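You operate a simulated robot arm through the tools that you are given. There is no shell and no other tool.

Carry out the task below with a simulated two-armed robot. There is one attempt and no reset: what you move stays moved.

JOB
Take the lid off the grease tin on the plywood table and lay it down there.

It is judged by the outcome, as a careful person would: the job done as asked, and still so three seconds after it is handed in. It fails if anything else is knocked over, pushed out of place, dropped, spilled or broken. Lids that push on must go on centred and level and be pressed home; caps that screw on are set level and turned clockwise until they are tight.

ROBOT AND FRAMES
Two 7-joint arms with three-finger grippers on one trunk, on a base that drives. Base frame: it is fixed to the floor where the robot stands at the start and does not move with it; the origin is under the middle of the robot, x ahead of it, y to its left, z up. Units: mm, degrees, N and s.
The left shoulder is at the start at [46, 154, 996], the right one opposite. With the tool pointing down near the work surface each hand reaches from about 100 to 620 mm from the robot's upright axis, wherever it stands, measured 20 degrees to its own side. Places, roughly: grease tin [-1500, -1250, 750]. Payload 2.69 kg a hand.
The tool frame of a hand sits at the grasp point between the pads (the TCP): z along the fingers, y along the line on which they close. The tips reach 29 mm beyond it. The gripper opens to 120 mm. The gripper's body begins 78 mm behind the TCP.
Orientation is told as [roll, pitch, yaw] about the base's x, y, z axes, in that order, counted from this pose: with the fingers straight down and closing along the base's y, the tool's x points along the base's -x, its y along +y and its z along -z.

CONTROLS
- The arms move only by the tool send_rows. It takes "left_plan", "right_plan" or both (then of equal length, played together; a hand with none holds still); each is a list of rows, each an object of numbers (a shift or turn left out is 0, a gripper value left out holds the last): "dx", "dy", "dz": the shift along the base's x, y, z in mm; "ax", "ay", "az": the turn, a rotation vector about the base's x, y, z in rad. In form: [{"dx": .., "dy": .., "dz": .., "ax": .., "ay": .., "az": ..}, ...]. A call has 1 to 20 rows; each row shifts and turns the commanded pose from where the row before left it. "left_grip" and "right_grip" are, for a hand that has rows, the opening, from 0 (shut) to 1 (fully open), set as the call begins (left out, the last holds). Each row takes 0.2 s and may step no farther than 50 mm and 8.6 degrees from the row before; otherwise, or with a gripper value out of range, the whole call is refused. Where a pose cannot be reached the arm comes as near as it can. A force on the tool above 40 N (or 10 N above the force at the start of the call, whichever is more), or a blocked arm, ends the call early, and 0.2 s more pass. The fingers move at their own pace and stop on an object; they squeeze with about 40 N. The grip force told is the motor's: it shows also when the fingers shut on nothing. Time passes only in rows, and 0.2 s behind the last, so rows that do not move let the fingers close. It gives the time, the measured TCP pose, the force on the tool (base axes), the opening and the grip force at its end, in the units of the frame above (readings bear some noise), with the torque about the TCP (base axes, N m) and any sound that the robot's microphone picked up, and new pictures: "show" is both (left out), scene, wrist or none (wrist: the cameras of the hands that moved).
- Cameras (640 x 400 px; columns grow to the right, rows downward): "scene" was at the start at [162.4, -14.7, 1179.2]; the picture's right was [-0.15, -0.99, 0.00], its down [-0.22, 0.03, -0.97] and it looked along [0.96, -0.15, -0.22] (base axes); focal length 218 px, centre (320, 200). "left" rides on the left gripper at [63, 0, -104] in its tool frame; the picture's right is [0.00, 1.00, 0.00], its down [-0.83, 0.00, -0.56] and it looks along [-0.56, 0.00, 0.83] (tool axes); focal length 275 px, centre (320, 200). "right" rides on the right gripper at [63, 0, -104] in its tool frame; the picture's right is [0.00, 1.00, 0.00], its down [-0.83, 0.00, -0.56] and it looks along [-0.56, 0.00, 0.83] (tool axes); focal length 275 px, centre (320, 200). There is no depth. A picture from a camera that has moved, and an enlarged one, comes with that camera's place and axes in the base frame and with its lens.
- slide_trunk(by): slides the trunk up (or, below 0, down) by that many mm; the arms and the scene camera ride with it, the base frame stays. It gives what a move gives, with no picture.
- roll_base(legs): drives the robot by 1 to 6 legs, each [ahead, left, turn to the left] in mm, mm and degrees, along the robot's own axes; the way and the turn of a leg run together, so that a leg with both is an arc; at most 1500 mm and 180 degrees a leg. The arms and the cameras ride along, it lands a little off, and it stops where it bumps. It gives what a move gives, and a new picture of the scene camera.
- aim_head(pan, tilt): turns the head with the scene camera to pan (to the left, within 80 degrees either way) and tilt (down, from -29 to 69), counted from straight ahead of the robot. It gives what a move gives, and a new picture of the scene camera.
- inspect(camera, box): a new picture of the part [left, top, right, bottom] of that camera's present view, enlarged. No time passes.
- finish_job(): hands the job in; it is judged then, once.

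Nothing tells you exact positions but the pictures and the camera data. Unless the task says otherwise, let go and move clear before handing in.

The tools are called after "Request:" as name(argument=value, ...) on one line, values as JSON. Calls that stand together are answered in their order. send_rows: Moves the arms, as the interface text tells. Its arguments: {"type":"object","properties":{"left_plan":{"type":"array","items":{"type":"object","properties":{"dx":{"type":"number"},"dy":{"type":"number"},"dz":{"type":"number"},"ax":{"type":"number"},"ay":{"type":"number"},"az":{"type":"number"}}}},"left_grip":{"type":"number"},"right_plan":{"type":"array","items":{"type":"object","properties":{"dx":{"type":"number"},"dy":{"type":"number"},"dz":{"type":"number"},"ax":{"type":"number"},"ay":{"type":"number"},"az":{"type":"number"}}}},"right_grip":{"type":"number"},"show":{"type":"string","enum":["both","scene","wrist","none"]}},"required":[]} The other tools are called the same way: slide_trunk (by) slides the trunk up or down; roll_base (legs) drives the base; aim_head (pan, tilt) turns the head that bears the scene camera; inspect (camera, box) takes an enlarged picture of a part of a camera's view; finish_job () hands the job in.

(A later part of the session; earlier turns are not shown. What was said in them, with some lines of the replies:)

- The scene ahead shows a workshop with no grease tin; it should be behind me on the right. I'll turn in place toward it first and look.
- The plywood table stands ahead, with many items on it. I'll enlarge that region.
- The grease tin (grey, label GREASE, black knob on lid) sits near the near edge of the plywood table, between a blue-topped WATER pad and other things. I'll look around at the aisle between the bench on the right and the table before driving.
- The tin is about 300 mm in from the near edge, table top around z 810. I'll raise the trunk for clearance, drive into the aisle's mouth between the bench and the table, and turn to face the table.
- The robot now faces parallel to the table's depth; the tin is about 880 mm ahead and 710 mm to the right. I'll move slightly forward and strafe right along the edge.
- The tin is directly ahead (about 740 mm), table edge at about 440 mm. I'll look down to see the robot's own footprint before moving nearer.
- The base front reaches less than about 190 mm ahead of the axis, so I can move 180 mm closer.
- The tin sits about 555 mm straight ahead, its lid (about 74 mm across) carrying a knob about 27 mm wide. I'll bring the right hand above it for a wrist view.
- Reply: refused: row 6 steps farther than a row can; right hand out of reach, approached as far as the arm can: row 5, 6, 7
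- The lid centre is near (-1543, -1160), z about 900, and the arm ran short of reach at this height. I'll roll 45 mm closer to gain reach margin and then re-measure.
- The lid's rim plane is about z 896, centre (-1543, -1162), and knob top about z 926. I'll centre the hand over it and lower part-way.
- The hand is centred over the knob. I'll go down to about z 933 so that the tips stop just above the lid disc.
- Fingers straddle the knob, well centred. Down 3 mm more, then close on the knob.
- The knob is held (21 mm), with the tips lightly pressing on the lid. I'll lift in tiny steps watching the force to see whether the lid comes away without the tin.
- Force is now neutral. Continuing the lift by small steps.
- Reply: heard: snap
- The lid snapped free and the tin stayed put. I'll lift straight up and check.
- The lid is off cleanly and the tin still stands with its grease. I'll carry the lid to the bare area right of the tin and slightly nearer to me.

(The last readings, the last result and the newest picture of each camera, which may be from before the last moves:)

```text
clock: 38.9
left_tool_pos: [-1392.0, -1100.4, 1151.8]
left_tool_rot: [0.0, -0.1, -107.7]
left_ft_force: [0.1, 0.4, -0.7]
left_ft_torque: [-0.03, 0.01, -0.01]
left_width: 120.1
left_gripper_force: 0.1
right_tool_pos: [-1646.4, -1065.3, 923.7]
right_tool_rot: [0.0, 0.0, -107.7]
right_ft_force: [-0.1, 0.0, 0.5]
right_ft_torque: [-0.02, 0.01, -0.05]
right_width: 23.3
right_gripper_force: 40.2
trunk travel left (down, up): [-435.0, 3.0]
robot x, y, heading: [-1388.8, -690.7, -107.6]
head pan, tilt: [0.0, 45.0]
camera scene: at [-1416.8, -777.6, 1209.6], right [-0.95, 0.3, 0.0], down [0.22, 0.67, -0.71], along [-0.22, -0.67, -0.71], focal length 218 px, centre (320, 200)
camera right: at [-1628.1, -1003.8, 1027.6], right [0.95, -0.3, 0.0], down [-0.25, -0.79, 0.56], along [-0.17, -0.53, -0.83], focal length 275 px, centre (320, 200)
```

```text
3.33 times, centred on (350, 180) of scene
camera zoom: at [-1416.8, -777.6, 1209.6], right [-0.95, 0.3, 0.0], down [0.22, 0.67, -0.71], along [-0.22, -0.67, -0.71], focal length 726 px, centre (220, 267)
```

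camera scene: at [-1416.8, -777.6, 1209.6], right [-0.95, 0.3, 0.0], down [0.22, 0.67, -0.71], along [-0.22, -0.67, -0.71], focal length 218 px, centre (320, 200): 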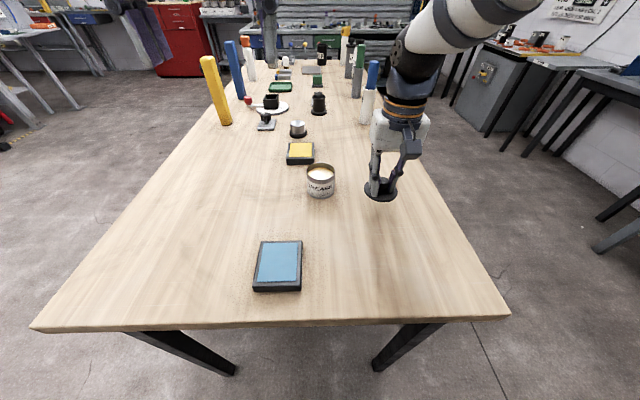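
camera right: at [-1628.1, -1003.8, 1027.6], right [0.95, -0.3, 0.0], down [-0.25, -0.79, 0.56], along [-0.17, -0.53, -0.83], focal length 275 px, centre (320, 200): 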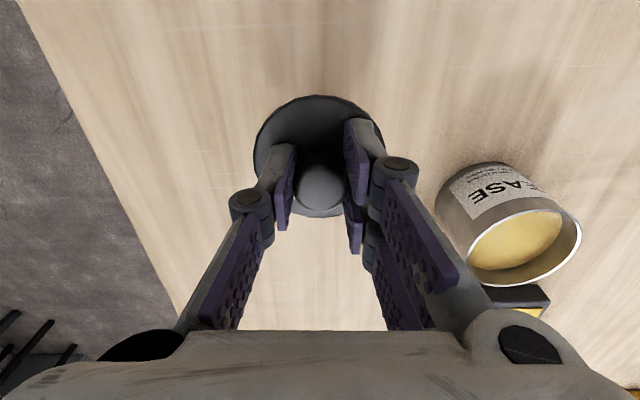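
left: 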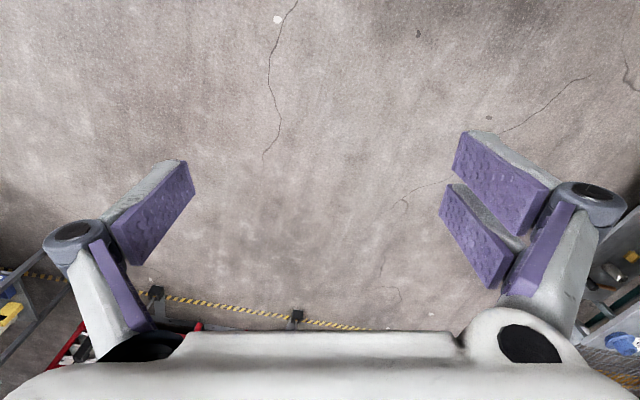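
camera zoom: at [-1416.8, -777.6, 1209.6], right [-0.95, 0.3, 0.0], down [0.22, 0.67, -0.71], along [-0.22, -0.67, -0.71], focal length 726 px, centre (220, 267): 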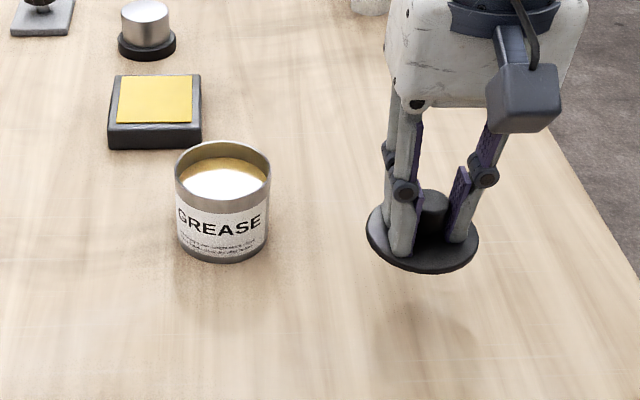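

The bare spot beneath is clear; the lid is still held level. I'll lower gently toward contact.

Request:
send_rows(right_plan=[{"dz": -4}, {"dz": -4}, {"dz": -4}, {"dz": -4}, {"dz": -4}, {}])

Request:
inspect(camera="scene", box=[320, 140, 440, 240])

```text
clock: 40.3
left_tool_pos: [-1391.2, -1101.2, 1151.3]
left_tool_rot: [0.0, -0.1, -107.7]
left_ft_force: [0.0, 0.3, -0.6]
left_ft_torque: [0.01, 0.03, -0.02]
left_width: 120.0
left_gripper_force: 0.1
right_tool_pos: [-1649.6, -1063.6, 900.9]
right_tool_rot: [0.0, 0.0, -107.7]
right_ft_force: [0.1, 0.4, -0.8]
right_ft_torque: [0.04, 0.0, 0.03]
right_width: 23.1
right_gripper_force: 40.2
trunk travel left (down, up): [-435.0, 3.0]
robot x, y, heading: [-1390.9, -691.8, -107.9]
head pan, tilt: [0.0, 45.0]
camera scene: at [-1416.8, -777.8, 1209.6], right [-0.95, 0.3, 0.0], down [0.22, 0.67, -0.71], along [-0.22, -0.67, -0.71], focal length 218 px, centre (320, 200)
camera right: at [-1630.3, -1002.3, 1006.1], right [0.95, -0.3, 0.0], down [-0.25, -0.79, 0.56], along [-0.17, -0.53, -0.83], focal length 275 px, centre (320, 200)
```

scene: 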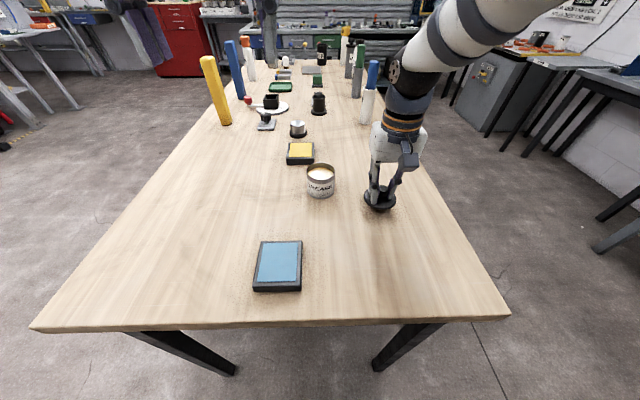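
right: 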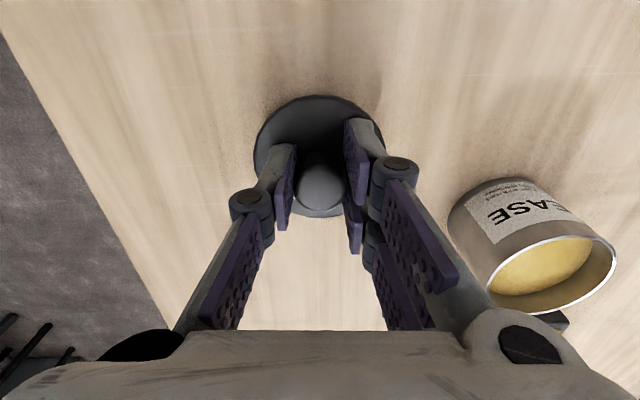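

```text
4.00 times, centred on (380, 190) of scene
camera zoom: at [-1416.8, -777.8, 1209.6], right [-0.95, 0.3, 0.0], down [0.22, 0.67, -0.71], along [-0.22, -0.67, -0.71], focal length 871 px, centre (80, 240)
```

zoom: 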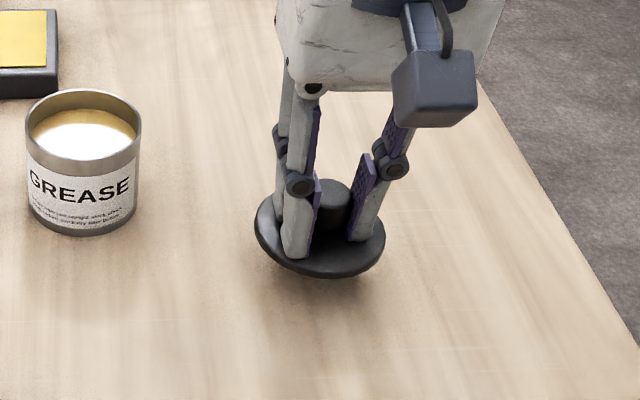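

Request:
send_rows(right_plan=[{"dz": -3}, {"dz": -3}, {}], show="none")

Request:
send_rows(right_plan=[{"dz": -2}, {"dz": -2}, {}], show="none")

Request:
inspect(camera="scene", box=[320, 140, 440, 240])

```text
clock: 41.1
left_tool_pos: [-1391.1, -1100.0, 1151.9]
left_tool_rot: [0.0, 0.0, -107.6]
left_ft_force: [-0.3, -0.6, 0.3]
left_ft_torque: [0.02, 0.03, -0.01]
left_width: 119.7
left_gripper_force: 0.0
right_tool_pos: [-1647.4, -1064.0, 895.3]
right_tool_rot: [0.0, -0.1, -107.8]
right_ft_force: [-0.7, -0.1, -0.4]
right_ft_torque: [-0.02, 0.02, 0.0]
right_width: 23.0
right_gripper_force: 40.0
trunk travel left (down, up): [-435.0, 3.0]
robot x, y, heading: [-1395.0, -695.1, -107.7]
head pan, tilt: [0.0, 45.0]
```

```text
clock: 41.9
left_tool_pos: [-1390.0, -1100.4, 1152.8]
left_tool_rot: [0.0, 0.0, -107.7]
left_ft_force: [-0.3, -0.3, -0.4]
left_ft_torque: [-0.01, -0.01, -0.02]
left_width: 120.3
left_gripper_force: 0.0
right_tool_pos: [-1648.2, -1063.2, 892.2]
right_tool_rot: [0.0, 0.1, -107.7]
right_ft_force: [0.5, -0.4, -0.1]
right_ft_torque: [0.0, 0.04, 0.01]
right_width: 23.2
right_gripper_force: 39.9
trunk travel left (down, up): [-435.0, 3.0]
robot x, y, heading: [-1388.8, -693.0, -107.7]
head pan, tilt: [0.0, 45.0]
```

```text
4.00 times, centred on (380, 190) of scene
camera zoom: at [-1416.8, -777.8, 1209.6], right [-0.95, 0.3, 0.0], down [0.22, 0.67, -0.71], along [-0.22, -0.67, -0.71], focal length 871 px, centre (80, 240)
```

zoom: 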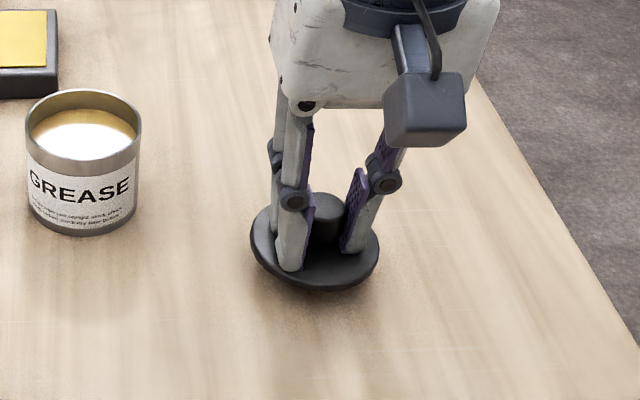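

No contact yet; continuing in small steps.

Request:
send_rows(right_plan=[{"dz": -2}, {"dz": -2}, {}], show="none")

Request:
send_rows(right_plan=[{"dz": -1.5}, {"dz": -1.5}, {}], show="none")

Request:
inspect(camera="scene", box=[320, 140, 440, 240])

```text
clock: 42.7
left_tool_pos: [-1391.1, -1101.0, 1152.0]
left_tool_rot: [-0.1, -0.1, -107.7]
left_ft_force: [-0.5, 0.2, 0.1]
left_ft_torque: [0.0, -0.02, 0.02]
left_width: 119.9
left_gripper_force: 0.1
right_tool_pos: [-1647.5, -1064.3, 887.1]
right_tool_rot: [0.0, 0.0, -107.7]
right_ft_force: [0.0, 0.5, -0.1]
right_ft_torque: [-0.03, 0.0, -0.03]
right_width: 23.3
right_gripper_force: 40.0
trunk travel left (down, up): [-435.0, 3.0]
robot x, y, heading: [-1394.4, -694.4, -107.7]
head pan, tilt: [0.0, 45.0]
```

```text
clock: 43.5
left_tool_pos: [-1390.8, -1101.9, 1151.7]
left_tool_rot: [0.0, -0.2, -107.7]
left_ft_force: [-0.5, 0.6, -0.4]
left_ft_torque: [0.0, 0.0, 0.0]
left_width: 119.9
left_gripper_force: 0.1
right_tool_pos: [-1647.7, -1064.6, 883.6]
right_tool_rot: [0.0, -0.1, -107.7]
right_ft_force: [-0.1, -1.0, 0.5]
right_ft_torque: [0.03, -0.02, -0.03]
right_width: 23.2
right_gripper_force: 39.8
trunk travel left (down, up): [-435.0, 3.0]
robot x, y, heading: [-1389.8, -695.9, -107.9]
head pan, tilt: [0.0, 45.0]
```

```text
4.00 times, centred on (380, 190) of scene
camera zoom: at [-1416.8, -777.8, 1209.6], right [-0.95, 0.3, 0.0], down [0.22, 0.67, -0.71], along [-0.22, -0.67, -0.71], focal length 871 px, centre (80, 240)
```

zoom: 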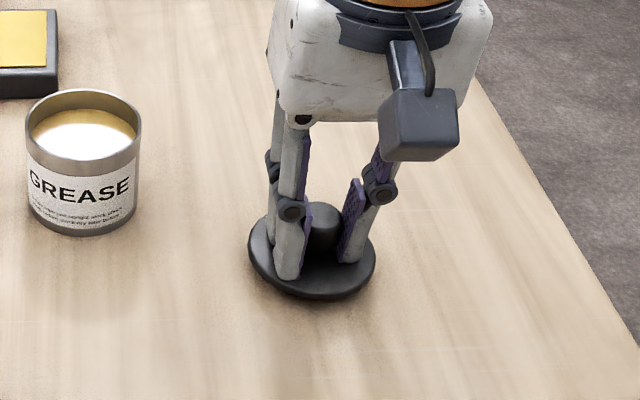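

Request:
send_rows(right_plan=[{"dz": -1.5}, {"dz": -1.5}, {}], show="none")

Request:
send_rows(right_plan=[{"dz": -1.5}, {}], show="none")

Request:
inspect(camera="scene", box=[320, 140, 440, 240])

```text
clock: 44.3
left_tool_pos: [-1389.6, -1101.4, 1151.3]
left_tool_rot: [0.0, -0.1, -107.7]
left_ft_force: [-0.1, 0.3, 0.5]
left_ft_torque: [-0.01, -0.02, -0.02]
left_width: 120.0
left_gripper_force: 0.1
right_tool_pos: [-1647.6, -1063.3, 882.4]
right_tool_rot: [0.0, 0.0, -107.6]
right_ft_force: [0.6, -0.1, -0.7]
right_ft_torque: [0.0, 0.01, -0.01]
right_width: 23.3
right_gripper_force: 39.8
trunk travel left (down, up): [-435.0, 3.0]
robot x, y, heading: [-1390.4, -695.7, -107.9]
head pan, tilt: [0.0, 45.0]
```

```text
clock: 44.9
left_tool_pos: [-1391.1, -1100.6, 1151.8]
left_tool_rot: [0.0, -0.1, -107.8]
left_ft_force: [0.2, 0.2, 0.1]
left_ft_torque: [-0.01, -0.01, 0.01]
left_width: 120.0
left_gripper_force: 0.0
right_tool_pos: [-1648.8, -1065.1, 880.4]
right_tool_rot: [0.0, 0.0, -107.8]
right_ft_force: [-0.5, -0.9, 0.4]
right_ft_torque: [0.01, 0.01, 0.01]
right_width: 23.2
right_gripper_force: 40.4
trunk travel left (down, up): [-435.0, 3.0]
robot x, y, heading: [-1389.7, -696.7, -107.6]
head pan, tilt: [0.0, 45.0]
```

```text
4.00 times, centred on (380, 190) of scene
camera zoom: at [-1416.8, -777.8, 1209.6], right [-0.95, 0.3, 0.0], down [0.22, 0.67, -0.71], along [-0.22, -0.67, -0.71], focal length 871 px, centre (80, 240)
```

zoom: 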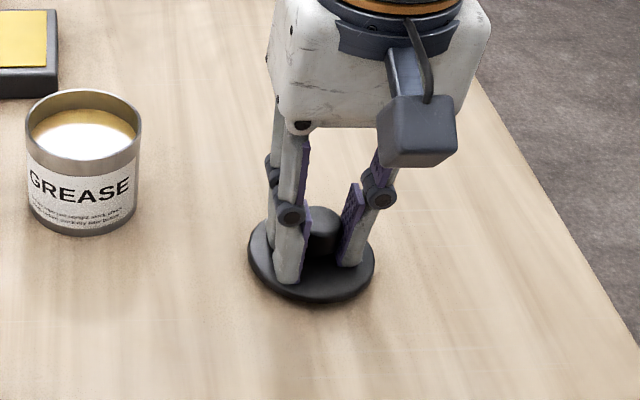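

Request:
send_rows(right_plan=[{"dz": -1.5}, {"dz": -1.5}, {}], show="none")

Request:
send_rows(right_plan=[{"dz": -1.5}, {}], show="none")

Request:
inspect(camera="scene", box=[320, 140, 440, 240])

Request:
inspect(camera="right", box=[160, 40, 480, 240])

```text
clock: 45.7
left_tool_pos: [-1390.5, -1100.5, 1153.0]
left_tool_rot: [0.0, -0.1, -107.7]
left_ft_force: [-0.4, 0.4, -0.3]
left_ft_torque: [0.01, 0.0, 0.0]
left_width: 120.0
left_gripper_force: 0.0
right_tool_pos: [-1646.9, -1065.2, 876.6]
right_tool_rot: [0.0, 0.0, -107.7]
right_ft_force: [-0.5, -0.6, 0.2]
right_ft_torque: [0.01, -0.04, -0.04]
right_width: 23.1
right_gripper_force: 40.3
trunk travel left (down, up): [-435.0, 3.0]
robot x, y, heading: [-1393.6, -695.1, -107.9]
head pan, tilt: [0.0, 45.0]
```

```text
clock: 46.3
left_tool_pos: [-1390.5, -1099.9, 1150.9]
left_tool_rot: [0.0, -0.1, -107.7]
left_ft_force: [0.4, 0.6, -0.3]
left_ft_torque: [0.0, 0.02, 0.03]
left_width: 120.1
left_gripper_force: 0.1
right_tool_pos: [-1647.4, -1063.3, 876.6]
right_tool_rot: [0.0, -0.1, -107.7]
right_ft_force: [-0.1, -0.3, 0.1]
right_ft_torque: [0.05, 0.02, 0.0]
right_width: 23.5
right_gripper_force: 40.1
trunk travel left (down, up): [-435.0, 3.0]
robot x, y, heading: [-1391.8, -694.8, -107.7]
head pan, tilt: [0.0, 45.0]
```

```text
4.00 times, centred on (380, 190) of scene
camera zoom: at [-1416.8, -777.8, 1209.6], right [-0.95, 0.3, 0.0], down [0.22, 0.67, -0.71], along [-0.22, -0.67, -0.71], focal length 871 px, centre (80, 240)
```

zoom: 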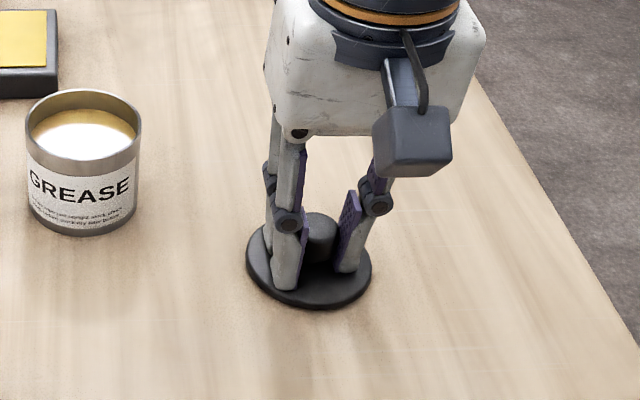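

```text
2.00 times, centred on (320, 140) of right
camera zoom: at [-1629.1, -1003.2, 980.5], right [0.95, -0.3, 0.0], down [-0.25, -0.79, 0.56], along [-0.17, -0.53, -0.83], focal length 551 px, centre (320, 320)
```

zoom: 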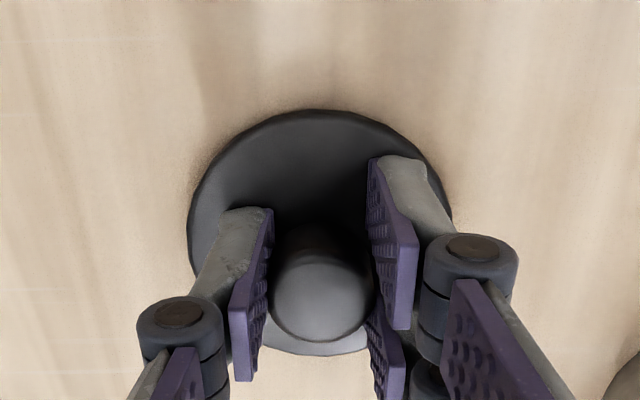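

Request:
send_rows(right_plan=[{"dz": -1.5}, {"dz": -1.5}, {}], show="none")

Request:
send_rows(right_plan=[{"dz": -1.5}, {"dz": -1}, {}], show="none")

Request:
inspect(camera="scene", box=[320, 140, 440, 240])

```text
clock: 47.1
left_tool_pos: [-1390.3, -1100.1, 1152.0]
left_tool_rot: [0.0, -0.1, -107.7]
left_ft_force: [-0.7, 0.3, 0.6]
left_ft_torque: [0.03, -0.02, -0.02]
left_width: 120.0
left_gripper_force: 0.0
right_tool_pos: [-1646.5, -1064.6, 873.2]
right_tool_rot: [0.1, -0.1, -107.8]
right_ft_force: [-0.6, -0.3, 4.9]
right_ft_torque: [0.04, -0.04, -0.03]
right_width: 23.3
right_gripper_force: 39.7
trunk travel left (down, up): [-435.0, 3.0]
robot x, y, heading: [-1389.0, -693.9, -107.8]
head pan, tilt: [0.0, 45.0]
```

```text
clock: 47.9
left_tool_pos: [-1390.7, -1099.0, 1152.3]
left_tool_rot: [0.0, -0.3, -107.7]
left_ft_force: [0.3, -0.3, -0.3]
left_ft_torque: [0.02, -0.01, 0.03]
left_width: 119.9
left_gripper_force: 0.1
right_tool_pos: [-1649.3, -1064.8, 873.7]
right_tool_rot: [0.0, -0.4, -107.8]
right_ft_force: [0.5, 0.5, 27.5]
right_ft_torque: [0.28, -0.28, -0.03]
right_width: 22.6
right_gripper_force: 40.1
trunk travel left (down, up): [-435.0, 3.0]
robot x, y, heading: [-1387.4, -691.4, -107.6]
head pan, tilt: [0.0, 45.0]
```

```text
4.00 times, centred on (380, 190) of scene
camera zoom: at [-1415.7, -776.0, 1210.0], right [-0.95, 0.3, 0.0], down [0.21, 0.67, -0.71], along [-0.22, -0.67, -0.71], focal length 871 px, centre (80, 240)
```

zoom: 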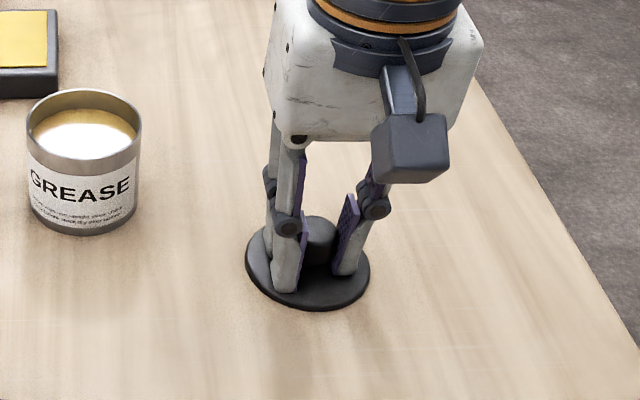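

The lid is on the table (27 N contact). I'll ease the pressure by 2.5 mm and then open the fingers gently.

Request:
send_rows(right_plan=[{"dz": 2}, {"dz": 0.5}, {}], show="none")

Request:
inspect(camera="scene", box=[320, 140, 440, 240])

```text
clock: 48.7
left_tool_pos: [-1390.7, -1100.7, 1151.5]
left_tool_rot: [0.0, -0.1, -107.6]
left_ft_force: [-0.2, 0.5, 0.3]
left_ft_torque: [0.0, 0.01, -0.01]
left_width: 120.2
left_gripper_force: 0.2
right_tool_pos: [-1646.1, -1064.3, 872.7]
right_tool_rot: [-0.1, -0.2, -107.6]
right_ft_force: [-2.1, -4.3, 15.3]
right_ft_torque: [-0.23, -0.14, -0.03]
right_width: 22.8
right_gripper_force: 40.4
trunk travel left (down, up): [-435.0, 3.0]
robot x, y, heading: [-1390.1, -697.2, -107.8]
head pan, tilt: [0.0, 45.0]
```

```text
4.00 times, centred on (380, 190) of scene
camera zoom: at [-1416.6, -777.6, 1209.5], right [-0.95, 0.3, 0.0], down [0.22, 0.67, -0.71], along [-0.22, -0.67, -0.71], focal length 871 px, centre (80, 240)
```

zoom: 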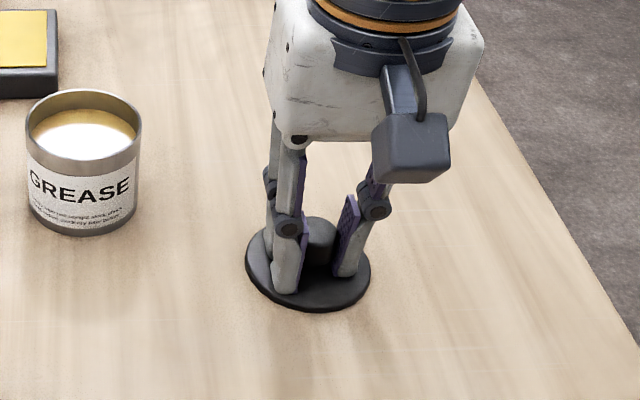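

Request:
send_rows(right_plan=[{"dz": 1}, {}], show="none")

Request:
send_rows(right_plan=[{}, {}, {}], right_grip=0.45)

Request:
inspect(camera="scene", box=[320, 140, 440, 240])

```text
clock: 49.3
left_tool_pos: [-1391.3, -1101.3, 1152.0]
left_tool_rot: [0.0, 0.0, -107.8]
left_ft_force: [0.4, 1.1, 0.7]
left_ft_torque: [0.01, 0.01, -0.01]
left_width: 120.1
left_gripper_force: 0.0
right_tool_pos: [-1647.7, -1064.9, 873.2]
right_tool_rot: [0.1, 0.1, -107.6]
right_ft_force: [-0.9, -1.6, 7.1]
right_ft_torque: [-0.17, -0.13, -0.07]
right_width: 22.5
right_gripper_force: 40.2
trunk travel left (down, up): [-435.0, 3.0]
robot x, y, heading: [-1391.1, -693.4, -107.8]
head pan, tilt: [0.0, 45.0]
```

```text
clock: 50.1
left_tool_pos: [-1391.4, -1101.2, 1151.7]
left_tool_rot: [-0.1, 0.0, -107.8]
left_ft_force: [-0.2, -1.0, 0.0]
left_ft_torque: [-0.02, 0.03, 0.01]
left_width: 120.1
left_gripper_force: 0.0
right_tool_pos: [-1648.8, -1063.6, 873.4]
right_tool_rot: [0.0, 0.1, -107.7]
right_ft_force: [0.0, -0.4, -0.4]
right_ft_torque: [0.02, -0.01, -0.01]
right_width: 54.0
right_gripper_force: 0.0
trunk travel left (down, up): [-435.0, 3.0]
robot x, y, heading: [-1391.1, -696.0, -107.5]
head pan, tilt: [0.0, 45.0]
camera scene: at [-1416.8, -778.0, 1209.5], right [-0.95, 0.3, 0.0], down [0.22, 0.67, -0.71], along [-0.22, -0.67, -0.71], focal length 218 px, centre (320, 200)
camera right: at [-1629.3, -1003.3, 977.5], right [0.95, -0.3, 0.0], down [-0.25, -0.79, 0.56], along [-0.17, -0.53, -0.83], focal length 275 px, centre (320, 200)
```

scene: 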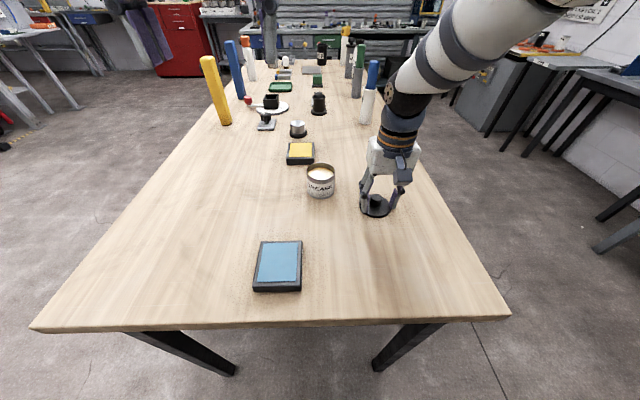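
right: 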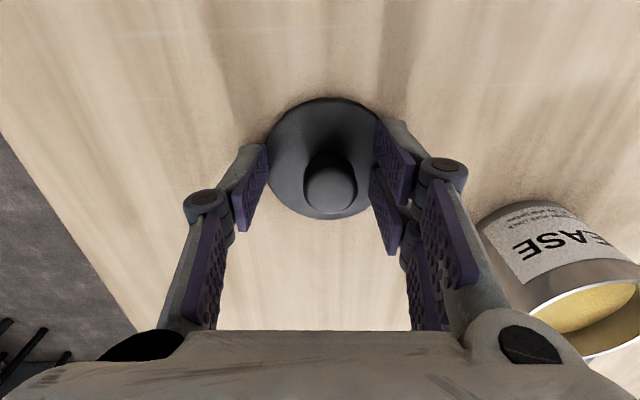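

```text
4.00 times, centred on (380, 190) of scene
camera zoom: at [-1416.8, -778.0, 1209.5], right [-0.95, 0.3, 0.0], down [0.22, 0.67, -0.71], along [-0.22, -0.67, -0.71], focal length 871 px, centre (80, 240)
```

zoom: 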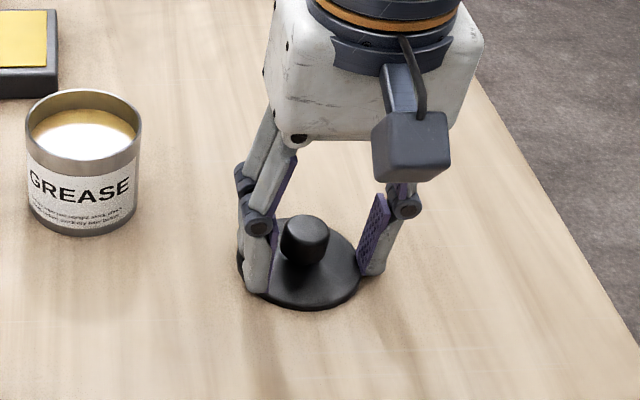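

The lid rests flat on the plywood, released. I'll lift straight up and move the hand back clear.

Request:
send_rows(right_plan=[{"dz": 5}, {"dz": 10}, {"dz": 20}, {"dz": 30}, {"dz": 40}, {"dz": 40}, {"dx": -5, "dy": 30, "dz": 20}, {"dx": -5, "dy": 40}, {}])

Request:
inspect(camera="scene", box=[240, 120, 440, 245])

```text
clock: 52.1
left_tool_pos: [-1389.7, -1101.8, 1151.7]
left_tool_rot: [-0.1, 0.0, -107.6]
left_ft_force: [0.5, 0.1, -0.6]
left_ft_torque: [0.03, 0.0, -0.02]
left_width: 120.0
left_gripper_force: 0.0
right_tool_pos: [-1655.7, -992.0, 1037.6]
right_tool_rot: [-0.1, 0.0, -107.8]
right_ft_force: [0.3, -0.6, -0.3]
right_ft_torque: [0.03, 0.03, 0.01]
right_width: 54.2
right_gripper_force: 0.1
trunk travel left (down, up): [-435.0, 3.0]
robot x, y, heading: [-1391.3, -694.7, -107.3]
head pan, tilt: [0.0, 45.0]
camera scene: at [-1415.8, -778.6, 1209.5], right [-0.95, 0.3, 0.0], down [0.21, 0.67, -0.71], along [-0.22, -0.67, -0.71], focal length 218 px, centre (320, 200)
camera right: at [-1636.9, -929.9, 1142.6], right [0.95, -0.3, 0.0], down [-0.25, -0.79, 0.56], along [-0.17, -0.53, -0.83], focal length 275 px, centre (320, 200)
```

scene: 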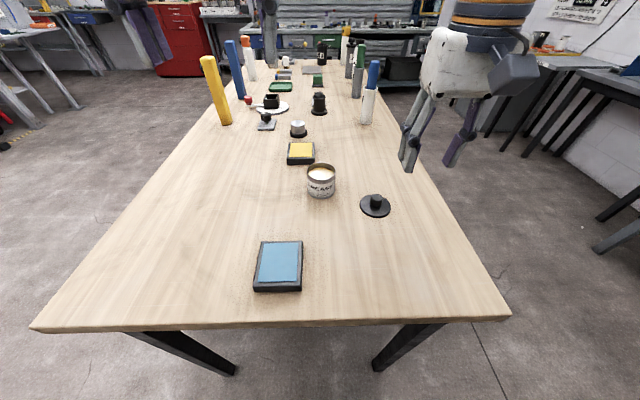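
right: 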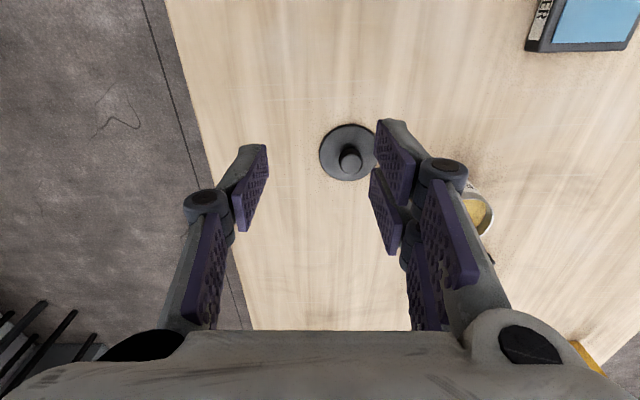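

```text
3.20 times, centred on (340, 182) of scene
camera zoom: at [-1415.8, -778.6, 1209.5], right [-0.95, 0.3, 0.0], down [0.21, 0.67, -0.71], along [-0.22, -0.67, -0.71], focal length 697 px, centre (256, 256)
```

zoom: 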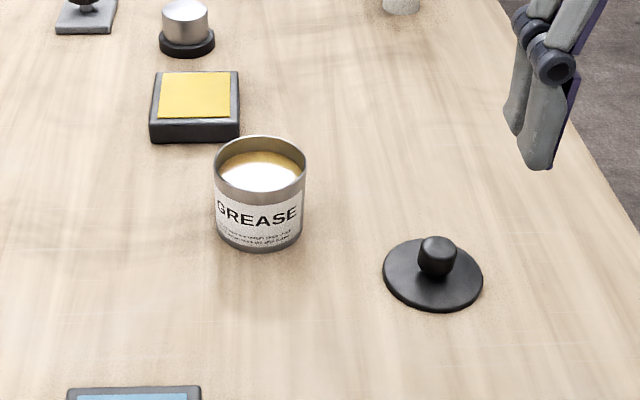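

The lid lies flat on the plywood table beside the open grease tin. Both are still, nothing else has moved, and the hand is clear. I'm handing in the job.

Request:
finish_job()

```text
The job is handed in.
```

The lid is off the grease tin and lies flat on the plywood table, with the knob facing up. It sits on bare plywood to the right of the tin, slightly nearer the robot's side of the table.

It was a push-on lid and snapped free with a light pull on the knob. The tin stayed upright in its place with the grease still in it. In the last pictures nothing else on the table had moved. I let go and moved the hand clear before handing the job in. No verdict came back.
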